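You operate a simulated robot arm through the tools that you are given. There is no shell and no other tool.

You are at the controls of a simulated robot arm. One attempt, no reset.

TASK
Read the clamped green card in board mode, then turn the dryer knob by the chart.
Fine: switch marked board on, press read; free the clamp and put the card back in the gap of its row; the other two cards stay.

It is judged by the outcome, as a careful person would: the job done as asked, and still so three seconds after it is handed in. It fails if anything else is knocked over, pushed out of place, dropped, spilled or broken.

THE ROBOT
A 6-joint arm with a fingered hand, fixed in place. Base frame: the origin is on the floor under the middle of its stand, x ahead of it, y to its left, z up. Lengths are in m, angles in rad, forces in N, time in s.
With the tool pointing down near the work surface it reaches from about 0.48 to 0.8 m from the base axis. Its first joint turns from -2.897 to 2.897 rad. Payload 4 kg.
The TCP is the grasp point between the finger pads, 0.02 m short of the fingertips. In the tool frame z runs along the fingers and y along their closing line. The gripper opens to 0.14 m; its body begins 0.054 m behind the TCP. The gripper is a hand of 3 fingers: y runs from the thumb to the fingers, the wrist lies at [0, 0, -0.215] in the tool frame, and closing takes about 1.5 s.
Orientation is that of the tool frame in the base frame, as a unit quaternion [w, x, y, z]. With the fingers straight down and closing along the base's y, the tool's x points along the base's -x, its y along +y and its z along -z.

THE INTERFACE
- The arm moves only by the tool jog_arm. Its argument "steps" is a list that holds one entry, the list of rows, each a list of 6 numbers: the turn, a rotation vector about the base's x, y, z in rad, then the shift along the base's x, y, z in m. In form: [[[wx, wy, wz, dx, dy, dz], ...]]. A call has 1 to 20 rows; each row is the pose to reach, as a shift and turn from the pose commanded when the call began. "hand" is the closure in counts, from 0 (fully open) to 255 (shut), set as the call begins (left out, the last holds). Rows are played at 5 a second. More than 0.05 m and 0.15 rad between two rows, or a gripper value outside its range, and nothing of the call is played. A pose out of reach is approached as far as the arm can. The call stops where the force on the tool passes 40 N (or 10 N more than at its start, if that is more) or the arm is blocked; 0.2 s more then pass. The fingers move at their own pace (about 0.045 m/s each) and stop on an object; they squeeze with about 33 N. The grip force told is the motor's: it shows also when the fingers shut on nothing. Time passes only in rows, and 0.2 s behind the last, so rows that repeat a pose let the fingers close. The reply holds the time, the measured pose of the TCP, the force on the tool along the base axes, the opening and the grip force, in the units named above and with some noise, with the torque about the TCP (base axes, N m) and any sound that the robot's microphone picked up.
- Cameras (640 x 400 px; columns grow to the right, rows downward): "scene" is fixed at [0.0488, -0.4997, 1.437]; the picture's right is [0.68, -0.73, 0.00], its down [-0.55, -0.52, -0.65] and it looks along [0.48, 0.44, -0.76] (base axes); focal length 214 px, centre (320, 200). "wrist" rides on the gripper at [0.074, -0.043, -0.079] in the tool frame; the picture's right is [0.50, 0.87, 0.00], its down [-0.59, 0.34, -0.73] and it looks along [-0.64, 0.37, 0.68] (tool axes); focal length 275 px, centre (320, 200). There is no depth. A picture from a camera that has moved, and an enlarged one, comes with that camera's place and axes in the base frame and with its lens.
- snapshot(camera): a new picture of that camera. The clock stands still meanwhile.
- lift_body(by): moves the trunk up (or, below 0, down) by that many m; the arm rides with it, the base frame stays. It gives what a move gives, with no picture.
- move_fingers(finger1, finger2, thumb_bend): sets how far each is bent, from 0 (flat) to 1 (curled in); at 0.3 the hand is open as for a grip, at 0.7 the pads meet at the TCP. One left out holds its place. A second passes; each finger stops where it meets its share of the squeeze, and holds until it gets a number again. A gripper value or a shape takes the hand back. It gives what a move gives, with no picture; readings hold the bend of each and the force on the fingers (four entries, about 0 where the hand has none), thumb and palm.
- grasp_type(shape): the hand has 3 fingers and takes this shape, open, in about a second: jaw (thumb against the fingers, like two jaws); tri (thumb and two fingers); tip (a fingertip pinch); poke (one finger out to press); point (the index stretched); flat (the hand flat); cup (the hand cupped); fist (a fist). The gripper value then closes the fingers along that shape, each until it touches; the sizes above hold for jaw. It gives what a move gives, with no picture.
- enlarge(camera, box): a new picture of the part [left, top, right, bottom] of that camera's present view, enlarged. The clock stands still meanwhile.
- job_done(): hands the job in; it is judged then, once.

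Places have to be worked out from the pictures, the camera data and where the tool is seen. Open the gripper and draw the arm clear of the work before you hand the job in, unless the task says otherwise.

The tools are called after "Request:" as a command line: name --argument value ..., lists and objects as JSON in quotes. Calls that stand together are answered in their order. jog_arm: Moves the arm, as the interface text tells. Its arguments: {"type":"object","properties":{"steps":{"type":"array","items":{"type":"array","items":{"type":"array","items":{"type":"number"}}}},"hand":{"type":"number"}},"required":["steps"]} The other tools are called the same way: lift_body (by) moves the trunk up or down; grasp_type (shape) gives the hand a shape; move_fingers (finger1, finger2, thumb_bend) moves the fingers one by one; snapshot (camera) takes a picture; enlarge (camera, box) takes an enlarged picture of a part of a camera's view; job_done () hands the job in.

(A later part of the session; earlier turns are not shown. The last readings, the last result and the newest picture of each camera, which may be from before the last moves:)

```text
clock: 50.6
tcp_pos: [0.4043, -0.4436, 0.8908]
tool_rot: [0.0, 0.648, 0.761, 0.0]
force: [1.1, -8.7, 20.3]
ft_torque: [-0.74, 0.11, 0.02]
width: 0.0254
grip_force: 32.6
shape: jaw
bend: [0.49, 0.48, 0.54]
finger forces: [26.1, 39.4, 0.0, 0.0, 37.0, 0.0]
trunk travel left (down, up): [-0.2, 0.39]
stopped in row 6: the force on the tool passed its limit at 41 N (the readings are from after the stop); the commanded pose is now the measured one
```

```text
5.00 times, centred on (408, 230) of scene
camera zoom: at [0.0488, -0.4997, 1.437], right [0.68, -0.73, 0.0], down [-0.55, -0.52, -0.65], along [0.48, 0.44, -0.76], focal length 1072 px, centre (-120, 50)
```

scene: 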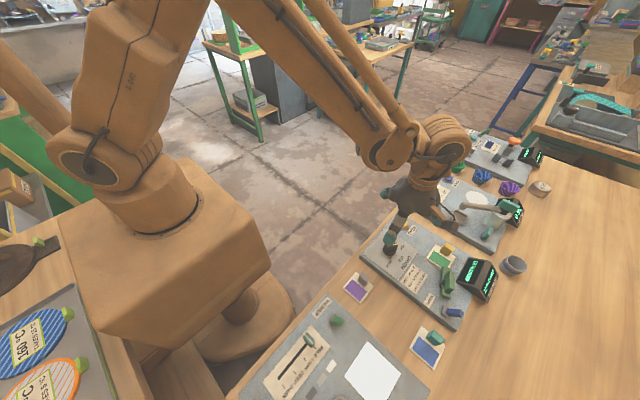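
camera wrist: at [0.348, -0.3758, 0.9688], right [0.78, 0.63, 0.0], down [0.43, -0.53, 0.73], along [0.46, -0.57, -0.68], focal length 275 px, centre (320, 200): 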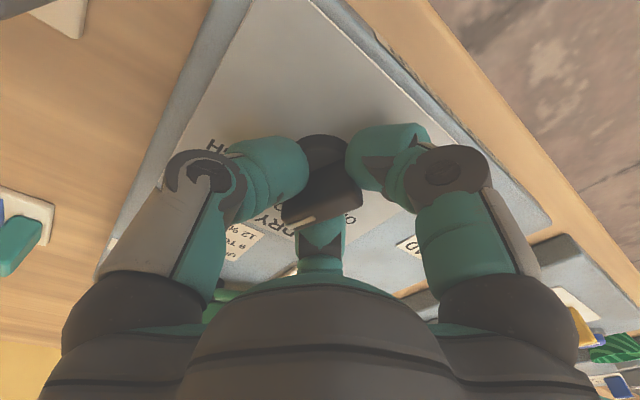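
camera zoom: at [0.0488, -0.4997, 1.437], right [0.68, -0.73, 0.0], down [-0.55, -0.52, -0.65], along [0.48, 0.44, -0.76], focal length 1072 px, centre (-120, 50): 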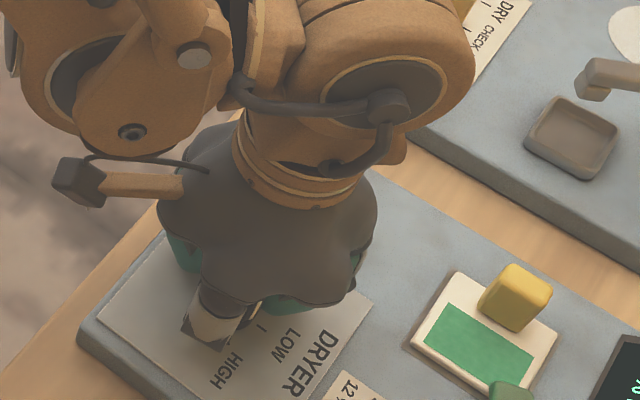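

It stopped at 41 N with the knob at roughly three quarters of the turn, the hand at yaw -81°. I'll release, look, and re-grip centred for the last part.

Request:
jog_arm --steps '[[[0, 0, 0, 0, 0, 0], [0, 0, 0, 0, 0, 0], [0, 0, 0, 0, 0, 0], [0, 0, 0, 0, 0, 0], [0, 0, 0, 0, 0, 0], [0, 0, 0, 0, 0, 0]]]' --hand 100

Request:
jog_arm --steps '[[[0, 0, 0, 0, 0, 0.01], [0, 0, 0, 0, 0, 0.03], [0, 0, 0, 0, 0, 0.06], [0, 0, 0, 0, 0, 0.095], [0, 0, 0, 0, 0, 0.095]]]'

Request:
snapshot --camera "wrist"

Request:
enlarge --camera "wrist" --box '[240, 60, 400, 180]'

Request:
enlarge --camera "scene" --box '[360, 200, 456, 280]'

```text
clock: 52.0
tcp_pos: [0.4028, -0.4433, 0.8901]
tool_rot: [-0.002, 0.648, 0.761, 0.001]
force: [-0.7, 0.5, -0.1]
ft_torque: [-0.04, -0.01, -0.03]
width: 0.0849
grip_force: 0.1
shape: jaw
bend: [0.3, 0.3, 0.29]
finger forces: [0.0, 0.0, 0.0, 0.2, 0.1, 0.0]
trunk travel left (down, up): [-0.2, 0.39]
```

```text
clock: 53.2
tcp_pos: [0.404, -0.442, 0.9844]
tool_rot: [-0.003, 0.648, 0.762, 0.001]
force: [-0.9, 0.0, 0.6]
ft_torque: [0.0, -0.02, -0.01]
width: 0.085
grip_force: 0.1
shape: jaw
bend: [0.3, 0.3, 0.29]
finger forces: [0.1, 0.1, 0.1, 0.1, 0.0, 0.1]
trunk travel left (down, up): [-0.2, 0.39]
```

```text
taken
camera wrist: at [0.3491, -0.375, 1.0634], right [0.77, 0.63, 0.0], down [0.43, -0.53, 0.73], along [0.46, -0.57, -0.68], focal length 275 px, centre (320, 200)
```

wrist: 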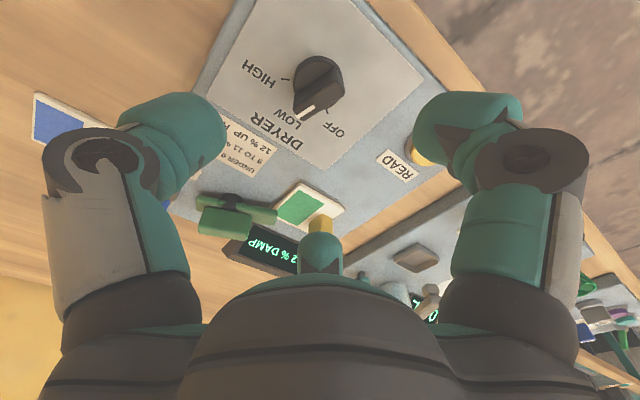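

```text
3.33 times, centred on (320, 120) of wrist
camera zoom: at [0.3491, -0.375, 1.0634], right [0.77, 0.63, 0.0], down [0.43, -0.53, 0.73], along [0.46, -0.57, -0.68], focal length 918 px, centre (320, 467)
```

zoom: 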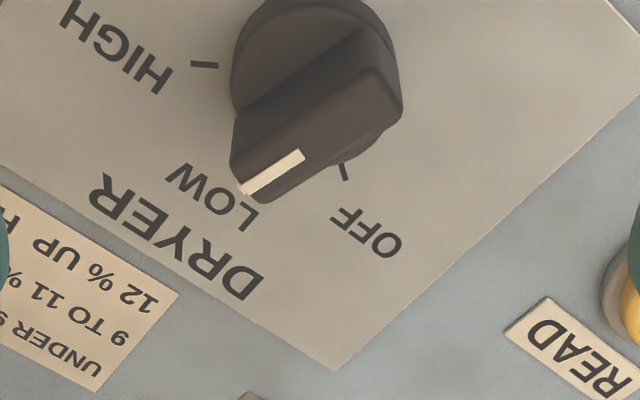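

```text
5.00 times, centred on (408, 240) of scene
camera zoom: at [0.0488, -0.4997, 1.437], right [0.68, -0.73, 0.0], down [-0.55, -0.52, -0.65], along [0.48, 0.44, -0.76], focal length 1072 px, centre (-120, 0)
```

zoom: 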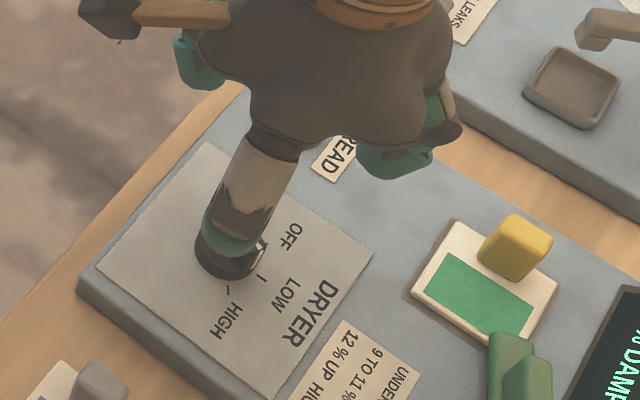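

The pointer is now past LOW at about -111°, and HIGH is at about -144°, so roughly -33° remains. The axis re-estimate is (0.4045, -0.444), so I'll descend there and re-grip.

Request:
jog_arm --steps '[[[0, 0, 0, 0.0006, -0.001, -0.03], [0, 0, 0, 0.0006, -0.001, -0.06], [0, 0, 0, 0.0006, -0.001, -0.08], [0, 0, 0, 0.0006, -0.001, -0.092], [0, 0, 0, 0.0006, -0.001, -0.092]]]'

Request:
jog_arm --steps '[[[0, 0, 0, 0, 0, 0], [0, 0, 0, 0, 0, 0], [0, 0, 0, 0, 0, 0], [0, 0, 0, 0, 0, 0], [0, 0, 0, 0, 0, 0], [0, 0, 0, 0, 0, 0], [0, 0, 0, 0, 0, 0], [0, 0, 0, 0, 0, 0]]]' --hand 255

Request:
snapshot --camera "wrist"

```text
clock: 54.5
tcp_pos: [0.4037, -0.4431, 0.8919]
tool_rot: [-0.002, 0.648, 0.761, 0.0]
force: [-0.3, -0.2, 0.0]
ft_torque: [0.01, -0.03, 0.01]
width: 0.0846
grip_force: 0.0
shape: jaw
bend: [0.3, 0.3, 0.29]
finger forces: [0.1, 0.1, 0.0, 0.0, 0.1, 0.0]
trunk travel left (down, up): [-0.2, 0.39]
```

```text
clock: 56.2
tcp_pos: [0.4053, -0.4437, 0.8924]
tool_rot: [-0.001, 0.648, 0.762, 0.001]
force: [4.4, -2.2, 8.6]
ft_torque: [-0.64, -0.08, 0.0]
width: 0.023
grip_force: 32.4
shape: jaw
bend: [0.5, 0.5, 0.53]
finger forces: [26.0, 35.8, 0.0, 0.0, 25.9, 0.1]
trunk travel left (down, up): [-0.2, 0.39]
```

```text
taken
camera wrist: at [0.3499, -0.3761, 0.9707], right [0.77, 0.63, 0.0], down [0.43, -0.53, 0.73], along [0.46, -0.57, -0.68], focal length 275 px, centre (320, 200)
```

wrist: 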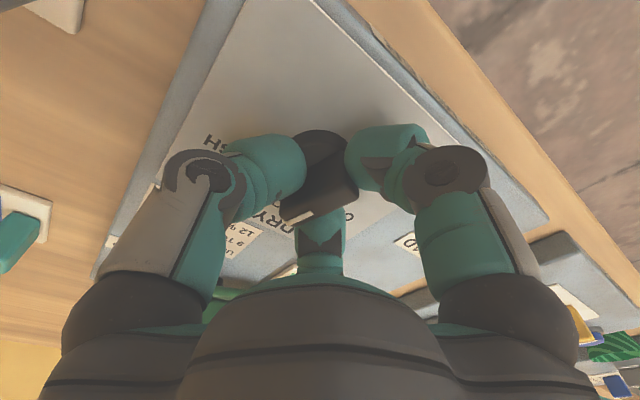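

The re-grip is well centred with low side forces. Turning the remaining -0.58 rad now.

Request:
jog_arm --steps '[[[0, 0, -0.08, 0, 0, 0], [0, 0, -0.16, 0, 0, 0], [0, 0, -0.24, 0, 0, 0], [0, 0, -0.32, 0, 0, 0], [0, 0, -0.4, 0, 0, 0], [0, 0, -0.48, 0, 0, 0], [0, 0, -0.54, 0, 0, 0], [0, 0, -0.58, 0, 0, 0], [0, 0, -0.58, 0, 0, 0]]]'

Request:
snapshot --camera "wrist"

```text
clock: 58.2
tcp_pos: [0.4053, -0.4432, 0.8924]
tool_rot: [-0.001, 0.839, 0.545, 0.0]
force: [15.8, -3.1, 7.2]
ft_torque: [-0.59, -0.01, 0.01]
width: 0.0229
grip_force: 33.1
shape: jaw
bend: [0.5, 0.5, 0.54]
finger forces: [26.2, 38.9, 0.1, 0.0, 23.7, 0.0]
trunk travel left (down, up): [-0.2, 0.39]
```

```text
taken
camera wrist: at [0.396, -0.3574, 0.9708], right [0.99, 0.1, 0.0], down [0.07, -0.68, 0.73], along [0.08, -0.73, -0.68], focal length 275 px, centre (320, 200)
```

wrist: 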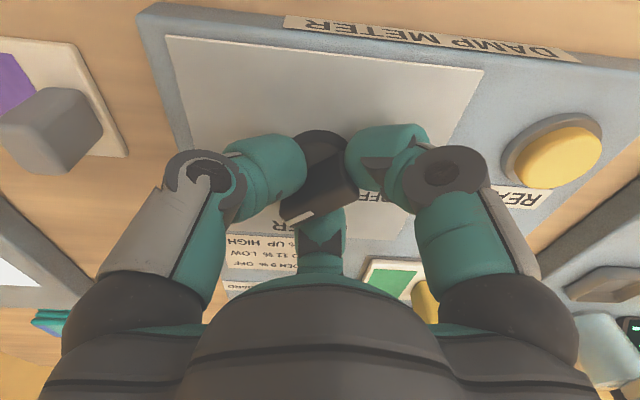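

The turn completed without a stop. I'll release, rise, and check where the pointer stands.

Request:
jog_arm --steps '[[[0, 0, 0, 0, 0, 0], [0, 0, 0, 0, 0, 0], [0, 0, 0, 0, 0, 0], [0, 0, 0, 0, 0, 0], [0, 0, 0, 0, 0, 0], [0, 0, 0, 0, 0, 0]]]' --hand 100

Request:
jog_arm --steps '[[[0, 0, 0, 0, 0, 0.01], [0, 0, 0, 0, 0, 0.03], [0, 0, 0, 0, 0, 0.06], [0, 0, 0, 0, 0, 0.095], [0, 0, 0, 0, 0, 0.095]]]'

Request:
enlarge --camera "wrist" --box '[240, 40, 400, 180]'

Request:
enlarge --camera "scene" --box '[360, 200, 456, 280]'

```text
clock: 59.6
tcp_pos: [0.4041, -0.4448, 0.8929]
tool_rot: [-0.001, 0.839, 0.545, 0.001]
force: [0.5, -0.2, 1.0]
ft_torque: [0.01, -0.04, 0.02]
width: 0.0845
grip_force: 0.1
shape: jaw
bend: [0.3, 0.3, 0.29]
finger forces: [0.0, 0.1, 0.0, 0.0, 0.0, 0.0]
trunk travel left (down, up): [-0.2, 0.39]
```

```text
clock: 60.9
tcp_pos: [0.4043, -0.4439, 0.9865]
tool_rot: [-0.002, 0.838, 0.545, 0.001]
force: [-0.4, 0.0, -0.7]
ft_torque: [-0.01, -0.03, 0.0]
width: 0.0847
grip_force: 0.0
shape: jaw
bend: [0.3, 0.3, 0.29]
finger forces: [0.1, 0.0, 0.1, 0.0, 0.0, 0.1]
trunk travel left (down, up): [-0.2, 0.39]
```

```text
2.86 times, centred on (320, 110) of wrist
camera zoom: at [0.3944, -0.3574, 1.0655], right [0.99, 0.1, 0.0], down [0.07, -0.68, 0.73], along [0.08, -0.73, -0.68], focal length 786 px, centre (320, 457)
```

zoom: 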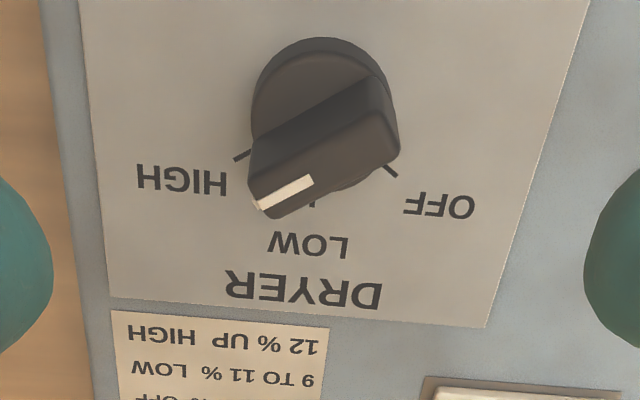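

```text
5.00 times, centred on (408, 240) of scene
camera zoom: at [0.0488, -0.4997, 1.437], right [0.68, -0.73, 0.0], down [-0.55, -0.52, -0.65], along [0.48, 0.44, -0.76], focal length 1072 px, centre (-120, 0)
```

zoom: 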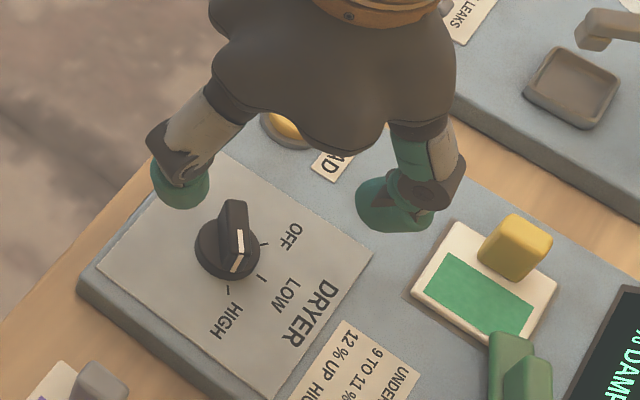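

The pointer appears at or near the HIGH tick. I'll zoom in more tightly from both cameras to judge the alignment.

Request:
enlarge --camera "scene" --box '[390, 232, 422, 264]'

Request:
enlarge --camera "wrist" --box '[290, 45, 354, 125]'

```text
12.50 times, centred on (406, 248) of scene
camera zoom: at [0.0488, -0.4997, 1.437], right [0.68, -0.73, 0.0], down [-0.55, -0.52, -0.65], along [0.48, 0.44, -0.76], focal length 2681 px, centre (-755, -400)
```

zoom: 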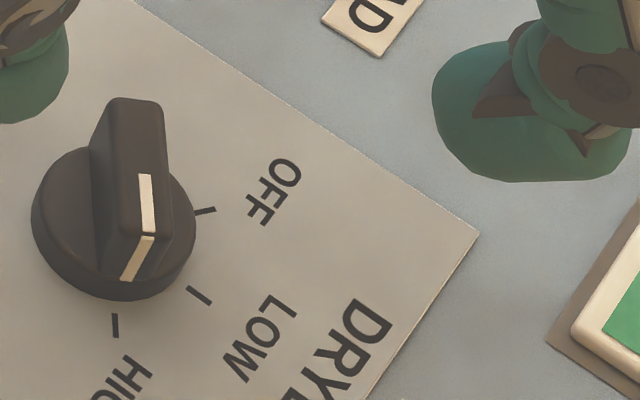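

```text
5.00 times, centred on (322, 85) of wrist
camera zoom: at [0.3944, -0.3574, 1.0655], right [0.99, 0.1, 0.0], down [0.07, -0.68, 0.73], along [0.08, -0.73, -0.68], focal length 1376 px, centre (310, 775)
```

zoom: 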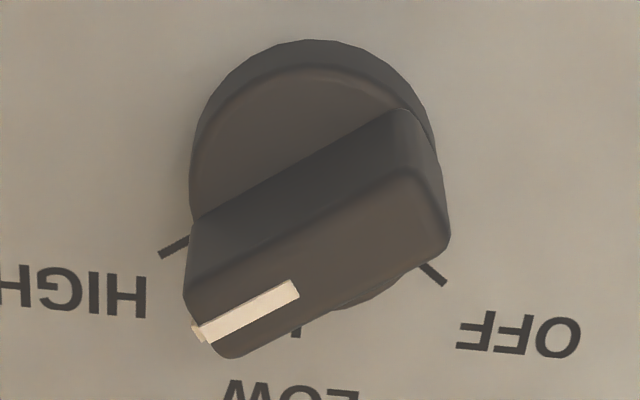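

Pointer angle is about -147° against the HIGH tick at about -146°, so the dryer is on HIGH. Next is the clamp, so I'll look at it from here.

Request:
snapshot --camera "wrist"

Request:
enlarge --camera "scene" --box '[425, 245, 489, 325]'

```text
taken
camera wrist: at [0.3944, -0.3574, 1.0655], right [0.99, 0.1, 0.0], down [0.07, -0.68, 0.73], along [0.08, -0.73, -0.68], focal length 275 px, centre (320, 200)
```

wrist: 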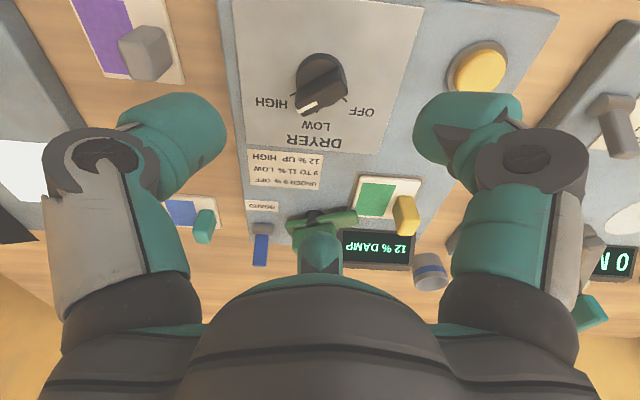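

```text
5.00 times, centred on (457, 285) of scene
camera zoom: at [0.0488, -0.4997, 1.437], right [0.68, -0.73, 0.0], down [-0.55, -0.52, -0.65], along [0.48, 0.44, -0.76], focal length 1072 px, centre (-365, -225)
```

zoom: 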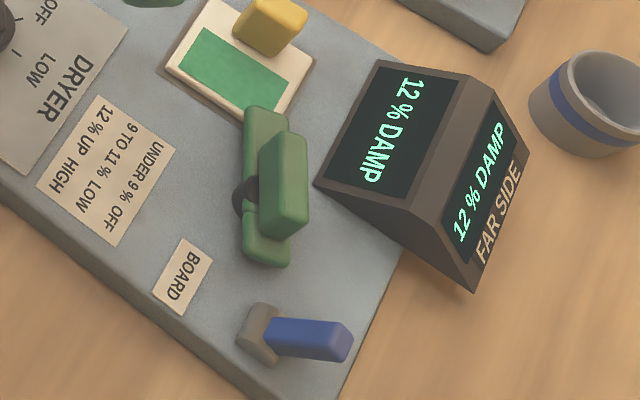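

The finger hides part of the clamp, so I'll raise and shift the hand to see the clamp clearly from above on the operator side.

Request:
jog_arm --steps '[[[0, 0, 0, 0, -0.02, 0.02], [0, 0, 0, 0, -0.045, 0.04], [0, 0, 0, 0, -0.075, 0.065], [0, 0, 0, 0, -0.075, 0.065]]]'

Request:
snapshot --camera "wrist"

Request:
enlarge --camera "wrist" --box '[260, 90, 420, 190]'

```text
clock: 61.9
tcp_pos: [0.402, -0.5173, 1.0528]
tool_rot: [-0.002, 0.839, 0.544, 0.001]
force: [-0.3, -0.3, -0.1]
ft_torque: [0.02, 0.02, -0.02]
width: 0.0847
grip_force: 0.1
shape: jaw
bend: [0.3, 0.3, 0.29]
finger forces: [0.1, 0.0, 0.0, 0.0, 0.0, 0.1]
trunk travel left (down, up): [-0.2, 0.39]
```

```text
taken
camera wrist: at [0.3941, -0.4325, 1.1313], right [0.99, 0.1, 0.0], down [0.07, -0.68, 0.73], along [0.08, -0.73, -0.68], focal length 275 px, centre (320, 200)
```

wrist: 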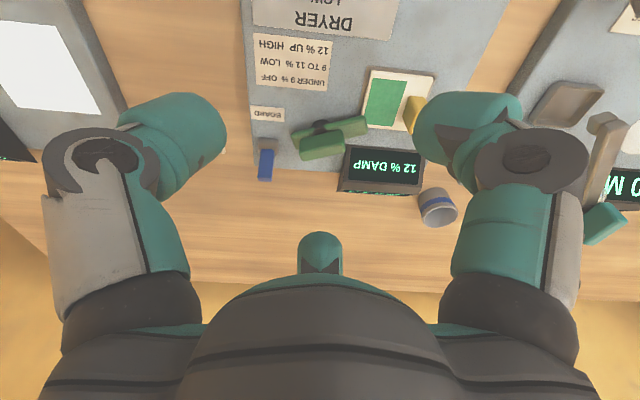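

```text
4.00 times, centred on (340, 140) of wrist
camera zoom: at [0.3941, -0.4325, 1.1313], right [0.99, 0.1, 0.0], down [0.07, -0.68, 0.73], along [0.08, -0.73, -0.68], focal length 1101 px, centre (240, 440)
```

zoom: 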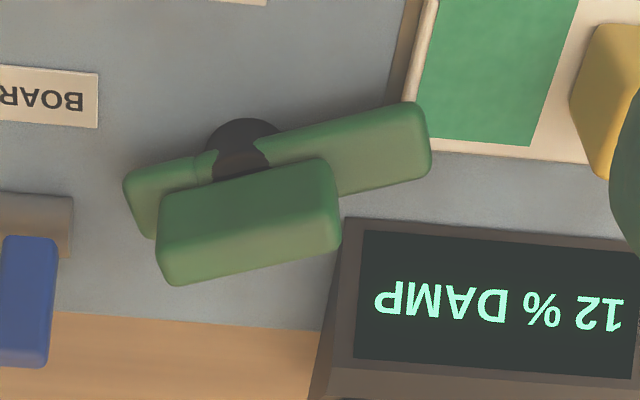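

The clamp is clearly a turn-button: pivot near (0.414, -0.599), bar about 20° off x, long end over the card corner and short end near (0.383, -0.608). The display blocks clockwise rotation, so I'll push the short end toward -y (counter-clockwise) with finger2 as a single vertical pusher. First I'll set that hand shape up high.

Request:
jog_arm --steps '[[[0, 0, 0.13, -0.012, -0.002, 0], [0, 0, 0.26, -0.024, -0.004, 0], [0, 0, 0.39, -0.036, -0.006, 0], [0, 0, 0.52, -0.048, -0.007, 0], [0, 0, 0.68, -0.06, -0.008, 0], [0, 0, 0.68, -0.06, -0.008, 0]]]'

Request:
move_fingers --finger1 1.0 --finger2 0.45 --thumb_bend 1.0

Request:
move_fingers --finger1 1.0 --finger2 0.45 --thumb_bend 1.0

Request:
snapshot --camera "wrist"

Request:
enlarge --camera "scene" --box '[390, 210, 518, 330]'

```text
refused: row 5 steps farther than a row can; nothing moved
```

```text
clock: 62.9
tcp_pos: [0.4035, -0.5177, 1.0532]
tool_rot: [-0.002, 0.839, 0.545, 0.001]
force: [-0.3, -0.1, 0.6]
ft_torque: [0.03, -0.01, -0.01]
width: 0.0001
grip_force: 0.1
shape: fingers
bend: [0.86, 0.45, 0.79]
finger forces: [0.0, 0.0, 0.1, 0.1, 0.1, 0.0]
trunk travel left (down, up): [-0.2, 0.39]
```

```text
clock: 63.9
tcp_pos: [0.4026, -0.5178, 1.0515]
tool_rot: [-0.002, 0.839, 0.544, 0.001]
force: [-1.0, -0.1, -0.3]
ft_torque: [0.01, 0.01, 0.03]
width: 0.0001
grip_force: 0.1
shape: fingers
bend: [0.94, 0.45, 0.82]
finger forces: [0.1, 0.0, 0.1, 0.0, 0.0, 0.0]
trunk travel left (down, up): [-0.2, 0.39]
```

```text
taken
camera wrist: at [0.3941, -0.4325, 1.131], right [0.99, 0.1, 0.0], down [0.07, -0.68, 0.73], along [0.08, -0.73, -0.68], focal length 275 px, centre (320, 200)
```

wrist: 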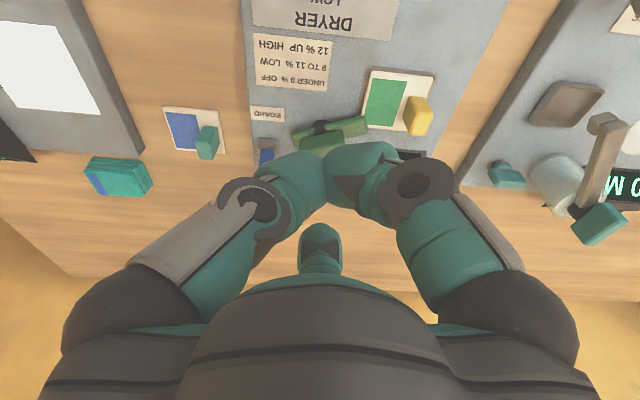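

```text
3.33 times, centred on (454, 270) of scene
camera zoom: at [0.0488, -0.4997, 1.437], right [0.68, -0.73, 0.0], down [-0.55, -0.52, -0.65], along [0.48, 0.44, -0.76], focal length 715 px, centre (-127, -33)
```

zoom: 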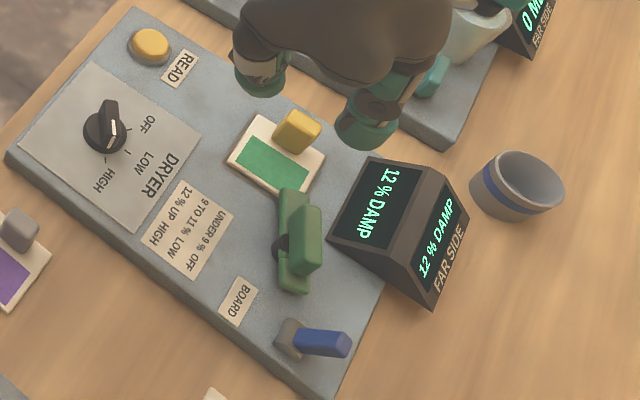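

Thumb and finger1 jammed against each other while curling. I'll sequence it: open finger1, curl the thumb fully, then curl finger1.

Request:
move_fingers --finger1 0.3 --finger2 0.45 --thumb_bend 1.0

Request:
move_fingers --finger1 1.0 --finger2 0.45 --thumb_bend 1.0

Request:
move_fingers --finger1 1.0 --finger2 0.45 --thumb_bend 1.0

Request:
snapshot --camera "wrist"

Request:
enlarge --camera "scene" --box '[410, 160, 538, 280]'

```text
clock: 64.8
tcp_pos: [0.4037, -0.5191, 1.0524]
tool_rot: [-0.002, 0.839, 0.544, 0.002]
force: [0.0, -0.3, 0.5]
ft_torque: [0.0, -0.02, -0.02]
width: 0.063
grip_force: 0.1
shape: fingers
bend: [0.3, 0.45, 1.0]
finger forces: [0.0, 0.1, 0.0, 0.0, 0.0, 0.0]
trunk travel left (down, up): [-0.2, 0.39]
```

```text
clock: 65.8
tcp_pos: [0.4041, -0.5182, 1.0518]
tool_rot: [-0.002, 0.839, 0.545, 0.002]
force: [-0.5, 0.3, -1.0]
ft_torque: [0.0, 0.02, -0.01]
width: 0.0114
grip_force: 0.0
shape: fingers
bend: [0.95, 0.45, 1.0]
finger forces: [0.0, 0.1, 0.1, 0.0, 0.1, 0.0]
trunk travel left (down, up): [-0.2, 0.39]
```

```text
clock: 66.8
tcp_pos: [0.4042, -0.5181, 1.0524]
tool_rot: [-0.001, 0.838, 0.546, 0.001]
force: [0.8, -0.7, -0.7]
ft_torque: [0.03, 0.02, -0.01]
width: 0.0115
grip_force: 0.1
shape: fingers
bend: [0.96, 0.45, 1.0]
finger forces: [0.0, 0.0, 0.0, 0.0, 0.1, 0.0]
trunk travel left (down, up): [-0.2, 0.39]
```

```text
taken
camera wrist: at [0.3941, -0.4325, 1.131], right [0.99, 0.1, 0.0], down [0.07, -0.68, 0.73], along [0.08, -0.73, -0.68], focal length 275 px, centre (320, 200)
```

wrist: 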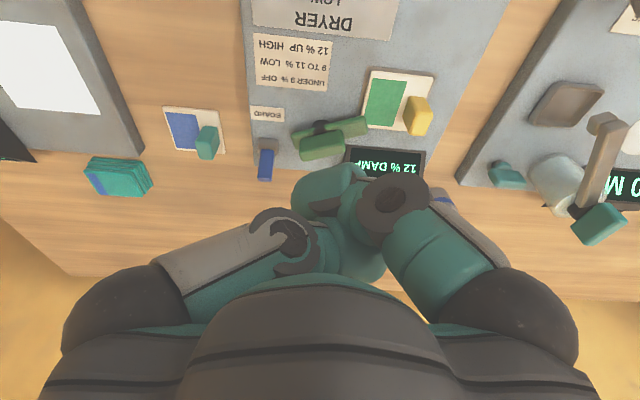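

```text
3.33 times, centred on (474, 220) of scene
camera zoom: at [0.0488, -0.4997, 1.437], right [0.68, -0.73, 0.0], down [-0.55, -0.52, -0.65], along [0.48, 0.44, -0.76], focal length 715 px, centre (-193, 133)
```

zoom: 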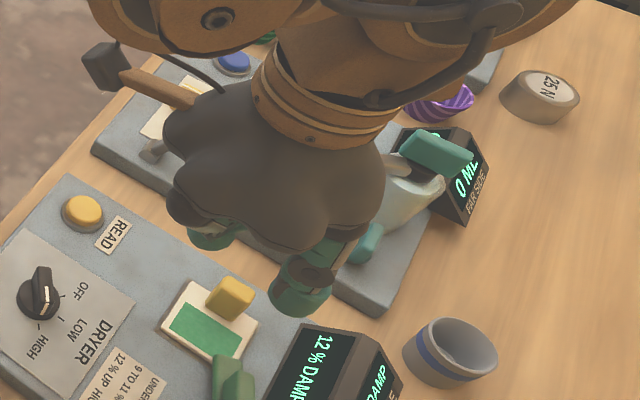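

The thumb is tucked now and finger2 hangs alone, its tip about 0.061 m from the TCP axis. I'll turn to yaw -75° and hover the tip on the +y side of the clamp's short end.

Request:
jog_arm --steps '[[[0, 0, 0.113, -0.01, 0.001, 0], [0, 0, 0.226, -0.02, 0.002, 0], [0, 0, 0.34, -0.03, 0.003, 0], [0, 0, 0.453, -0.04, 0.004, 0], [0, 0, 0.567, -0.05, 0.0055, 0], [0, 0, 0.68, -0.0595, 0.0067, 0], [0, 0, 0.68, -0.0595, 0.0067, -0.035], [0, 0, 0.68, -0.0595, 0.0067, -0.07], [0, 0, 0.68, -0.0595, 0.0067, -0.105], [0, 0, 0.68, -0.0595, 0.0067, -0.125], [0, 0, 0.68, -0.0595, 0.0067, -0.125]]]'

Request:
snapshot --camera "wrist"

Request:
enlarge --camera "scene" --box '[390, 210, 518, 330]'

```text
clock: 69.2
tcp_pos: [0.3446, -0.5118, 0.9274]
tool_rot: [-0.002, 0.609, 0.793, 0.001]
force: [-0.4, -0.1, 0.3]
ft_torque: [0.0, 0.03, 0.01]
width: 0.0114
grip_force: 0.0
shape: fingers
bend: [0.96, 0.45, 1.0]
finger forces: [0.0, 0.1, 0.1, 0.0, 0.0, 0.0]
trunk travel left (down, up): [-0.2, 0.39]
```

```text
taken
camera wrist: at [0.2839, -0.4505, 1.006], right [0.71, 0.71, 0.0], down [0.48, -0.48, 0.73], along [0.52, -0.52, -0.68], focal length 275 px, centre (320, 200)
```

wrist: 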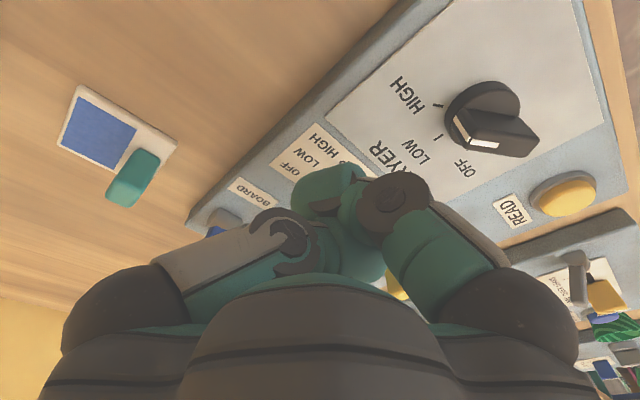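

```text
3.33 times, centred on (454, 270) of scene
camera zoom: at [0.0488, -0.4997, 1.437], right [0.68, -0.73, 0.0], down [-0.55, -0.52, -0.65], along [0.48, 0.44, -0.76], focal length 715 px, centre (-127, -33)
```

zoom: 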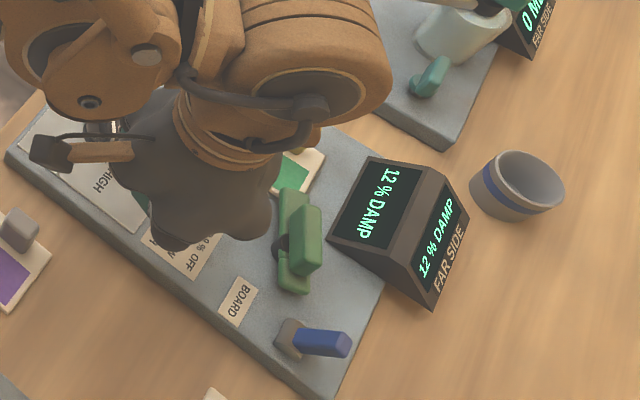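

The yaw is right and nothing obstructs below. I'll descend so the fingertip bottom is about 8 mm above the panel.

Request:
jog_arm --steps '[[[0, 0, 0, 0, 0, -0.012], [0, 0, 0, 0, 0, -0.024], [0, 0, 0, 0, 0, -0.03], [0, 0, 0, 0, 0, -0.034], [0, 0, 0, 0, 0, -0.034]]]'

Request:
jog_arm --steps '[[[0, 0, 0, 0, -0.008, 0], [0, 0, 0, -0.001, -0.016, 0], [0, 0, 0, -0.001, -0.022, 0], [0, 0, 0, -0.002, -0.028, 0], [0, 0, 0, -0.003, -0.034, 0], [0, 0, 0, -0.003, -0.04, 0]]]'

Request:
enlarge --camera "scene" --box '[390, 210, 518, 330]'

```text
clock: 70.5
tcp_pos: [0.3441, -0.5119, 0.893]
tool_rot: [-0.002, 0.609, 0.793, 0.0]
force: [0.1, 0.3, 0.7]
ft_torque: [-0.02, 0.05, 0.01]
width: 0.0111
grip_force: 0.2
shape: fingers
bend: [0.96, 0.45, 1.0]
finger forces: [0.1, 0.0, 0.0, 0.1, 0.1, 0.0]
trunk travel left (down, up): [-0.2, 0.39]
```

```text
clock: 71.8
tcp_pos: [0.3408, -0.5523, 0.8944]
tool_rot: [-0.003, 0.61, 0.793, 0.0]
force: [0.0, 1.0, -0.1]
ft_torque: [-0.02, -0.01, 0.0]
width: 0.0113
grip_force: 0.1
shape: fingers
bend: [0.96, 0.45, 1.0]
finger forces: [0.1, 0.1, 0.1, 0.1, 0.0, 0.0]
trunk travel left (down, up): [-0.2, 0.39]
```

```text
3.33 times, centred on (454, 270) of scene
camera zoom: at [0.0488, -0.4997, 1.437], right [0.68, -0.73, 0.0], down [-0.55, -0.52, -0.65], along [0.48, 0.44, -0.76], focal length 715 px, centre (-127, -33)
```

zoom: 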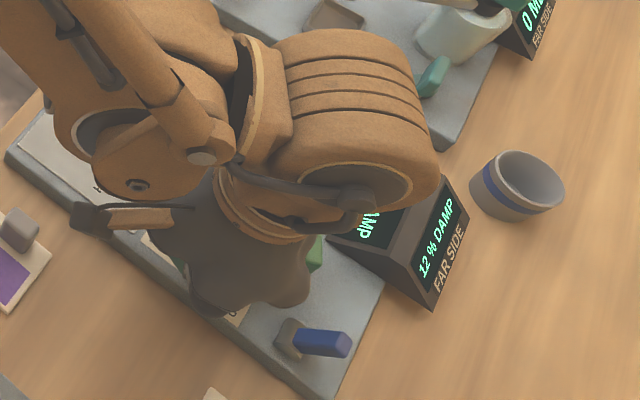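

Little force so far. The clamp is mostly hidden here, so I'll check both cameras for signs that it moved.

Request:
enlarge --camera "scene" --box '[430, 260, 494, 320]'

Request:
snapshot --camera "wrist"

```text
6.67 times, centred on (462, 290) of scene
camera zoom: at [0.0488, -0.4997, 1.437], right [0.68, -0.73, 0.0], down [-0.55, -0.52, -0.65], along [0.48, 0.44, -0.76], focal length 1430 px, centre (-627, -400)
```

zoom: 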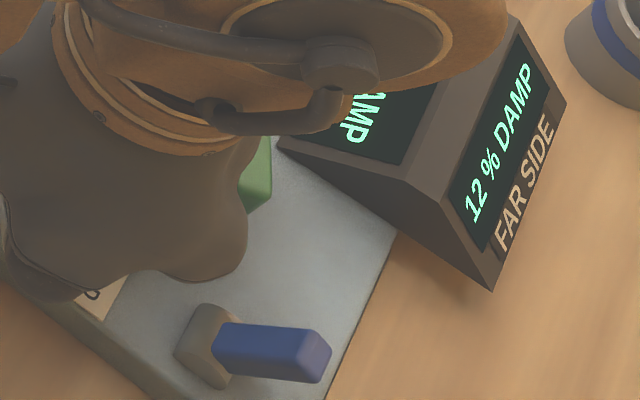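

```text
taken
camera wrist: at [0.2807, -0.4906, 0.9725], right [0.71, 0.71, 0.0], down [0.48, -0.48, 0.73], along [0.52, -0.52, -0.68], focal length 275 px, centre (320, 200)
```

wrist: 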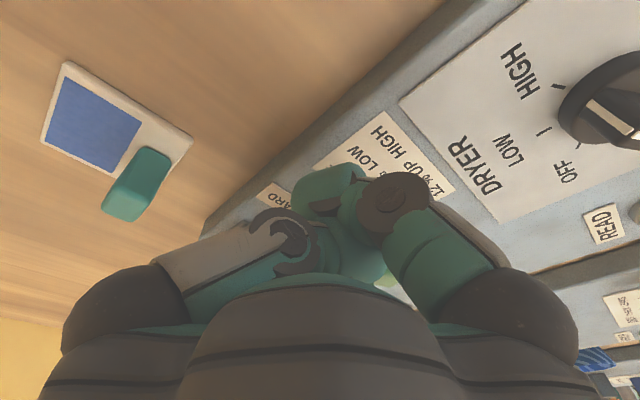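

The grip block corner is where it was, so the tip is only just reaching the bar. I'll continue slowly along the arc (-y, slightly +x).

Request:
jog_arm --steps '[[[0, 0, 0, 0.001, -0.005, 0], [0, 0, 0, 0.002, -0.01, 0], [0, 0, 0, 0.004, -0.015, 0], [0, 0, 0, 0.006, -0.02, 0]]]'

Request:
enlarge --camera "scene" --box '[430, 260, 494, 320]'

```text
clock: 72.8
tcp_pos: [0.3482, -0.5721, 0.894]
tool_rot: [-0.002, 0.608, 0.794, 0.001]
force: [-1.3, 0.9, 0.6]
ft_torque: [0.0, 0.02, -0.01]
width: 0.0114
grip_force: 0.6
shape: fingers
bend: [0.96, 0.46, 1.0]
finger forces: [0.0, 0.8, 0.1, 0.0, 0.0, 0.1]
trunk travel left (down, up): [-0.2, 0.39]
```

```text
6.67 times, centred on (462, 290) of scene
camera zoom: at [0.0488, -0.4997, 1.437], right [0.68, -0.73, 0.0], down [-0.55, -0.52, -0.65], along [0.48, 0.44, -0.76], focal length 1430 px, centre (-627, -400)
```

zoom: 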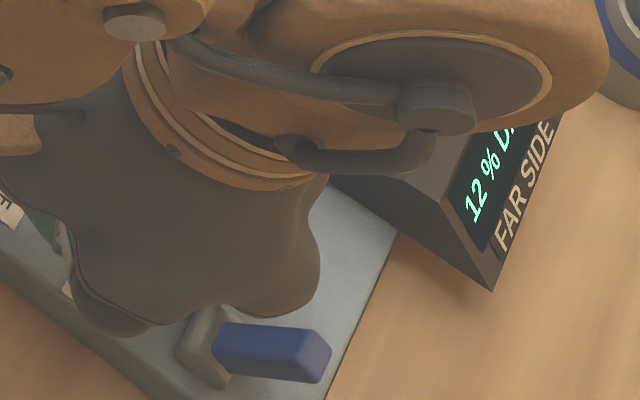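

finger2 now feels 0.8 N, so it is in contact with the clamp. Continuing along the arc in small steps.

Request:
jog_arm --steps '[[[0, 0, 0, 0.003, -0.004, 0], [0, 0, 0, 0.006, -0.008, 0], [0, 0, 0, 0.01, -0.011, 0], [0, 0, 0, 0.014, -0.014, 0]]]'

Request:
enlarge --camera "scene" --box '[430, 240, 494, 320]'

Request:
snapshot --camera "wrist"

```text
clock: 73.8
tcp_pos: [0.3625, -0.5856, 0.893]
tool_rot: [-0.002, 0.609, 0.793, 0.0]
force: [-1.6, -1.0, -0.4]
ft_torque: [-0.01, 0.03, -0.12]
width: 0.0112
grip_force: 1.1
shape: fingers
bend: [0.96, 0.45, 1.0]
finger forces: [0.0, 2.2, 0.0, 0.0, 0.0, 0.0]
trunk travel left (down, up): [-0.2, 0.39]
```

```text
5.00 times, centred on (462, 280) of scene
camera zoom: at [0.0488, -0.4997, 1.437], right [0.68, -0.73, 0.0], down [-0.55, -0.52, -0.65], along [0.48, 0.44, -0.76], focal length 1072 px, centre (-390, -200)
```

zoom: 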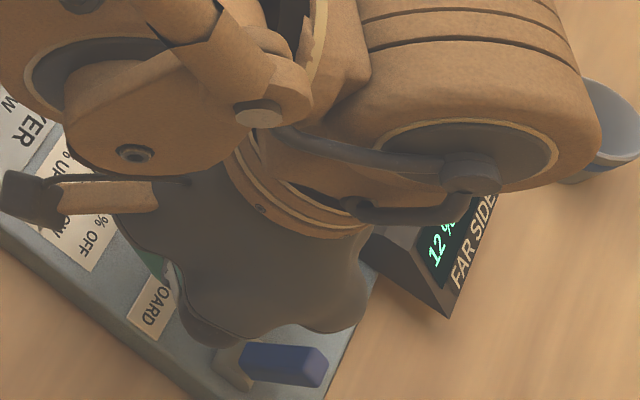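

```text
taken
camera wrist: at [0.301, -0.5242, 0.9721], right [0.71, 0.71, 0.0], down [0.48, -0.48, 0.73], along [0.52, -0.52, -0.68], focal length 275 px, centre (320, 200)
```

wrist: 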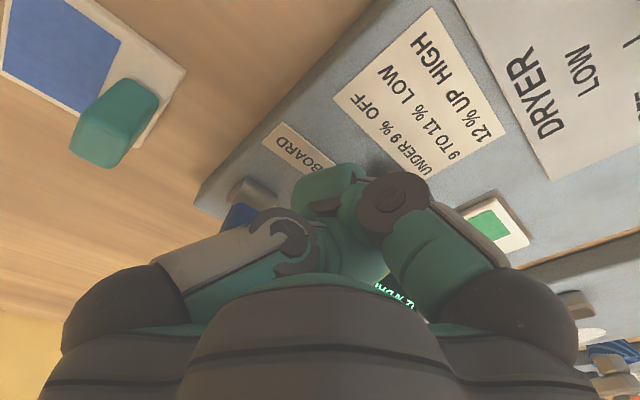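

Force is a light 2.2 N and by my arc model the clamp should be near 85°. I'll lift straight up and look.

Request:
jog_arm --steps '[[[0, 0, 0, -0.003, 0.002, 0.005], [0, 0, 0, -0.003, 0.002, 0.03], [0, 0, 0, -0.003, 0.002, 0.06], [0, 0, 0, -0.003, 0.02, 0.1], [0, 0, 0, 0.0, 0.06, 0.12], [0, 0, 0, 0.0, 0.1, 0.13], [0, 0, 0, 0.0, 0.14, 0.14], [0, 0, 0, 0.0, 0.18, 0.15]]]'

Request:
enlarge --camera "scene" --box '[400, 220, 528, 320]'

Request:
snapshot --camera "wrist"

```text
clock: 75.7
tcp_pos: [0.3609, -0.4057, 1.0441]
tool_rot: [-0.001, 0.61, 0.793, 0.0]
force: [0.6, 0.0, 1.5]
ft_torque: [0.03, -0.04, -0.01]
width: 0.0112
grip_force: 0.1
shape: fingers
bend: [0.96, 0.45, 1.0]
finger forces: [0.1, 0.0, 0.0, 0.0, 0.1, 0.1]
trunk travel left (down, up): [-0.2, 0.39]
```

```text
4.00 times, centred on (464, 270) of scene
camera zoom: at [0.0488, -0.4997, 1.437], right [0.68, -0.73, 0.0], down [-0.55, -0.52, -0.65], along [0.48, 0.44, -0.76], focal length 858 px, centre (-256, -80)
```

zoom: 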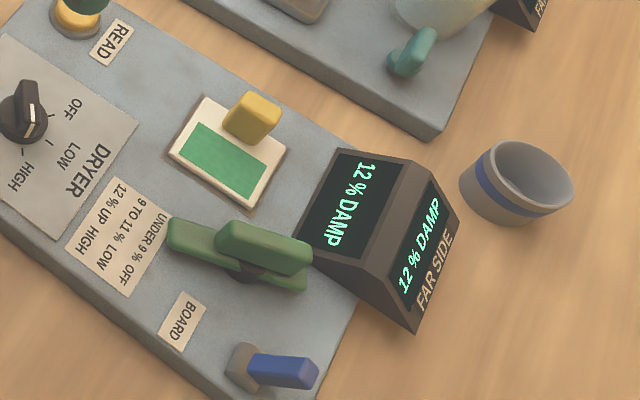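

```text
taken
camera wrist: at [0.3, -0.3435, 1.123], right [0.71, 0.71, 0.0], down [0.48, -0.48, 0.73], along [0.52, -0.52, -0.68], focal length 275 px, centre (320, 200)
```

wrist: 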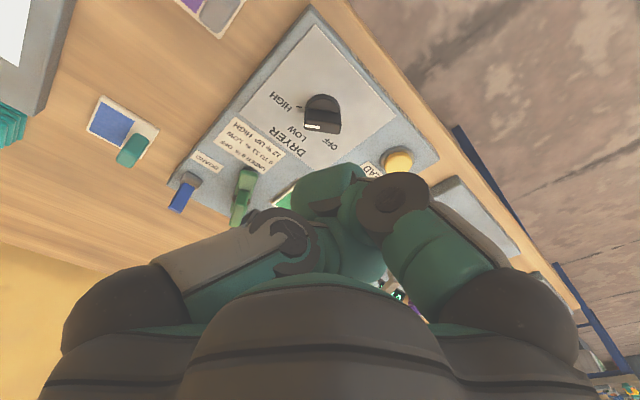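

The clamp has swung about 90° and is clear of the card, and BOARD is still on with the display at 12 %. Next I reopen the hand safely (finger1 first, then jaw).

Request:
move_fingers --finger1 0.3

Request:
grasp_type --shape "jaw"

Request:
jog_arm --steps '[[[0, 0, -0.06, 0.022, -0.019, -0.005], [0, 0, -0.12, 0.044, -0.038, -0.01], [0, 0, -0.18, 0.066, -0.057, -0.02], [0, 0, -0.23, 0.088, -0.076, -0.03], [0, 0, -0.262, 0.109, -0.094, -0.044], [0, 0, -0.262, 0.109, -0.094, -0.044], [0, 0, -0.262, 0.109, -0.094, -0.044]]]' --hand 130

Request:
snapshot --camera "wrist"

Request:
enlarge --camera "scene" --box '[425, 235, 473, 275]'

```text
clock: 76.7
tcp_pos: [0.3622, -0.4059, 1.044]
tool_rot: [-0.002, 0.609, 0.794, 0.001]
force: [0.0, 0.6, 0.4]
ft_torque: [0.0, 0.0, 0.01]
width: 0.0627
grip_force: 0.0
shape: fingers
bend: [0.3, 0.45, 1.0]
finger forces: [0.1, 0.1, 0.0, 0.0, 0.1, 0.1]
trunk travel left (down, up): [-0.2, 0.39]
```

```text
clock: 77.5
tcp_pos: [0.3622, -0.4054, 1.043]
tool_rot: [-0.002, 0.609, 0.793, 0.001]
force: [-0.6, -0.6, 0.5]
ft_torque: [0.05, -0.01, -0.02]
width: 0.14
grip_force: 0.1
shape: jaw
bend: [0.3, 0.3, 0.3]
finger forces: [0.0, 0.0, 0.1, 0.0, 0.0, 0.0]
trunk travel left (down, up): [-0.2, 0.39]
```

```text
clock: 79.2
tcp_pos: [0.4707, -0.5004, 0.9998]
tool_rot: [-0.002, 0.708, 0.707, 0.001]
force: [-0.3, -0.8, 0.2]
ft_torque: [-0.02, -0.01, 0.0]
width: 0.0692
grip_force: 0.1
shape: jaw
bend: [0.34, 0.34, 0.33]
finger forces: [0.0, 0.1, 0.0, 0.0, 0.0, 0.0]
trunk travel left (down, up): [-0.2, 0.39]
```

```text
taken
camera wrist: at [0.427, -0.4253, 1.0783], right [0.87, 0.5, 0.0], down [0.34, -0.59, 0.73], along [0.37, -0.63, -0.68], focal length 275 px, centre (320, 200)
```

wrist: 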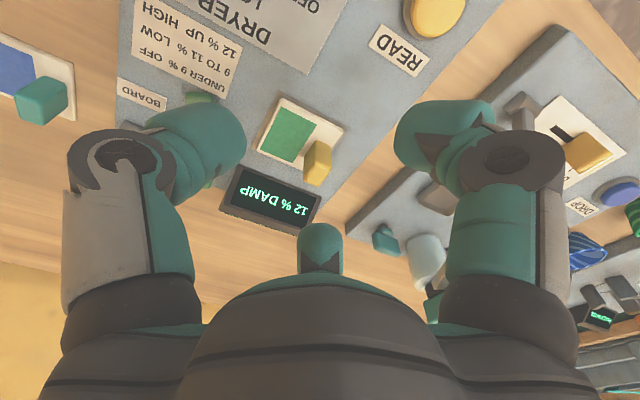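

```text
10.00 times, centred on (449, 255) of scene
camera zoom: at [0.0488, -0.4997, 1.437], right [0.68, -0.73, 0.0], down [-0.55, -0.52, -0.65], along [0.48, 0.44, -0.76], focal length 2145 px, centre (-970, -350)
```

zoom: 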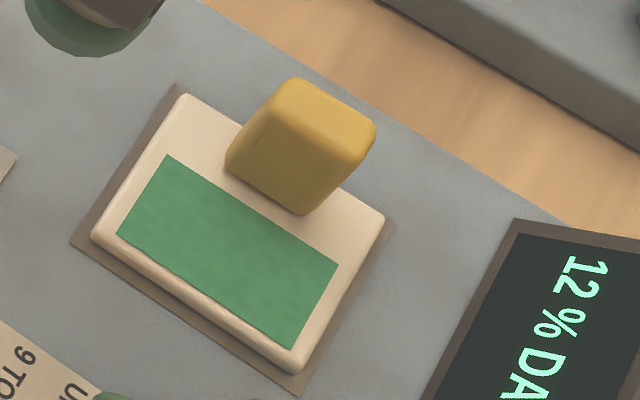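

The card is fully free now. I'll zoom in tightly on the handle from both cameras to place the grip.

Request:
enlarge --camera "scene" --box '[443, 240, 467, 260]'

Request:
enlarge --camera "wrist" --box '[250, 85, 362, 205]'

```text
16.00 times, centred on (455, 250) of scene
camera zoom: at [0.0488, -0.4997, 1.437], right [0.68, -0.73, 0.0], down [-0.55, -0.52, -0.65], along [0.48, 0.44, -0.76], focal length 3432 px, centre (-1840, -600)
```

zoom: 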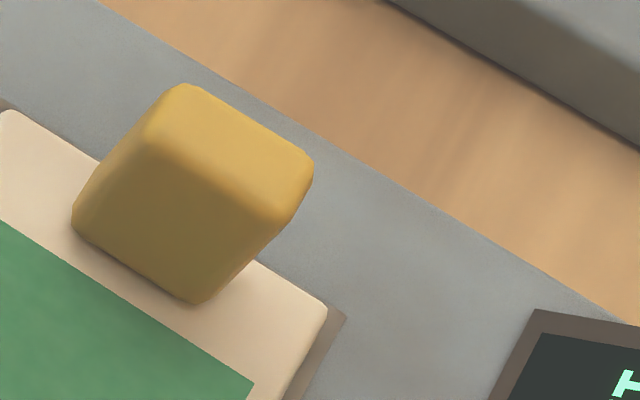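

```text
3.33 times, centred on (306, 145) of wrist
camera zoom: at [0.427, -0.4253, 1.0783], right [0.87, 0.5, 0.0], down [0.34, -0.59, 0.73], along [0.37, -0.63, -0.68], focal length 918 px, centre (367, 383)
```

zoom: 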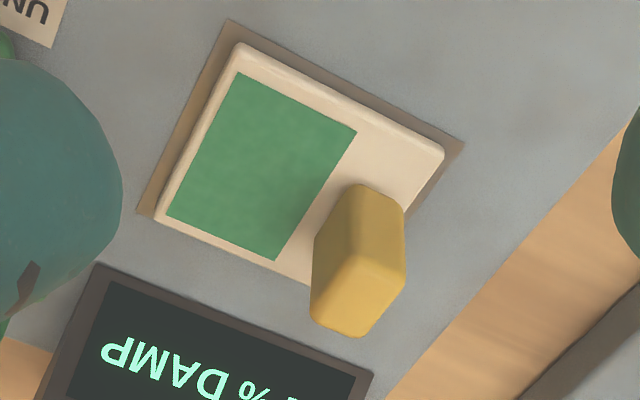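

The handle is about 0.018 × 0.021 m, centred at (0.505, -0.5645) with its top at z≈0.899. I'll pre-close a little to clear the display and move above it.

Request:
jog_arm --steps '[[[0, 0, 0, 0.011, -0.021, -0.01], [0, 0, 0, 0.023, -0.043, -0.02], [0, 0, 0, 0.0345, -0.0643, -0.04], [0, 0, 0, 0.0345, -0.0643, -0.055], [0, 0, 0, 0.0345, -0.0643, -0.055]]]' --hand 160

Request:
snapshot --camera "wrist"

Request:
enlarge --camera "scene" --box '[410, 215, 506, 295]'

```text
clock: 80.3
tcp_pos: [0.5045, -0.5644, 0.9438]
tool_rot: [-0.002, 0.708, 0.706, 0.0]
force: [0.0, -0.4, -0.1]
ft_torque: [-0.01, -0.03, 0.02]
width: 0.0525
grip_force: 0.0
shape: jaw
bend: [0.39, 0.39, 0.39]
finger forces: [0.0, 0.0, 0.1, 0.0, 0.0, 0.0]
trunk travel left (down, up): [-0.2, 0.39]
```

```text
taken
camera wrist: at [0.4614, -0.49, 1.0224], right [0.87, 0.5, 0.0], down [0.34, -0.59, 0.73], along [0.37, -0.63, -0.68], focal length 275 px, centre (320, 200)
```

wrist: 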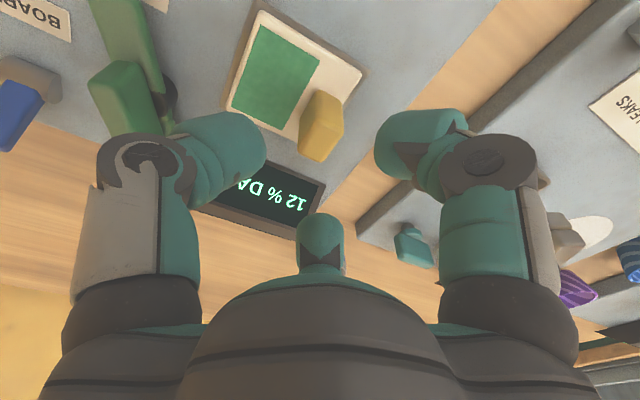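

```text
5.00 times, centred on (458, 255) of scene
camera zoom: at [0.0488, -0.4997, 1.437], right [0.68, -0.73, 0.0], down [-0.55, -0.52, -0.65], along [0.48, 0.44, -0.76], focal length 1072 px, centre (-370, -75)
```

zoom: 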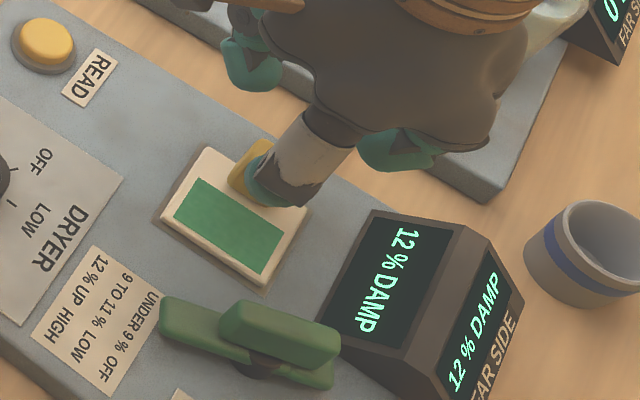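

The handle projects where predicted, right under the TCP. Descending to z≈0.897.

Request:
jog_arm --steps '[[[0, 0, 0, 0, 0, -0.015], [0, 0, 0, 0, 0, -0.03], [0, 0, 0, 0, 0, -0.04], [0, 0, 0, 0, 0, -0.046], [0, 0, 0, 0, 0, -0.046]]]'

Request:
snapshot --camera "wrist"

Request:
enlarge --camera "scene" --box '[410, 215, 506, 295]'

```text
clock: 81.5
tcp_pos: [0.5055, -0.5639, 0.8976]
tool_rot: [-0.002, 0.707, 0.707, 0.0]
force: [-0.5, 0.2, -0.1]
ft_torque: [-0.01, 0.0, -0.03]
width: 0.0526
grip_force: 0.0
shape: jaw
bend: [0.39, 0.39, 0.39]
finger forces: [0.0, 0.0, 0.1, 0.0, 0.0, 0.0]
trunk travel left (down, up): [-0.2, 0.39]
```

```text
taken
camera wrist: at [0.4616, -0.4893, 0.9762], right [0.87, 0.5, 0.0], down [0.34, -0.59, 0.73], along [0.37, -0.63, -0.68], focal length 275 px, centre (320, 200)
```

wrist: 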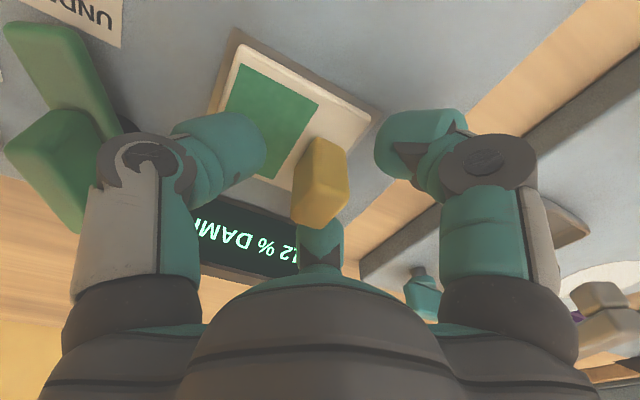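

```text
5.00 times, centred on (458, 255) of scene
camera zoom: at [0.0488, -0.4997, 1.437], right [0.68, -0.73, 0.0], down [-0.55, -0.52, -0.65], along [0.48, 0.44, -0.76], focal length 1072 px, centre (-370, -75)
```

zoom: 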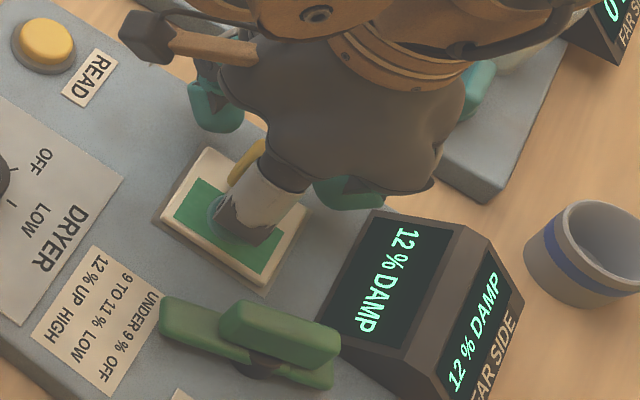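

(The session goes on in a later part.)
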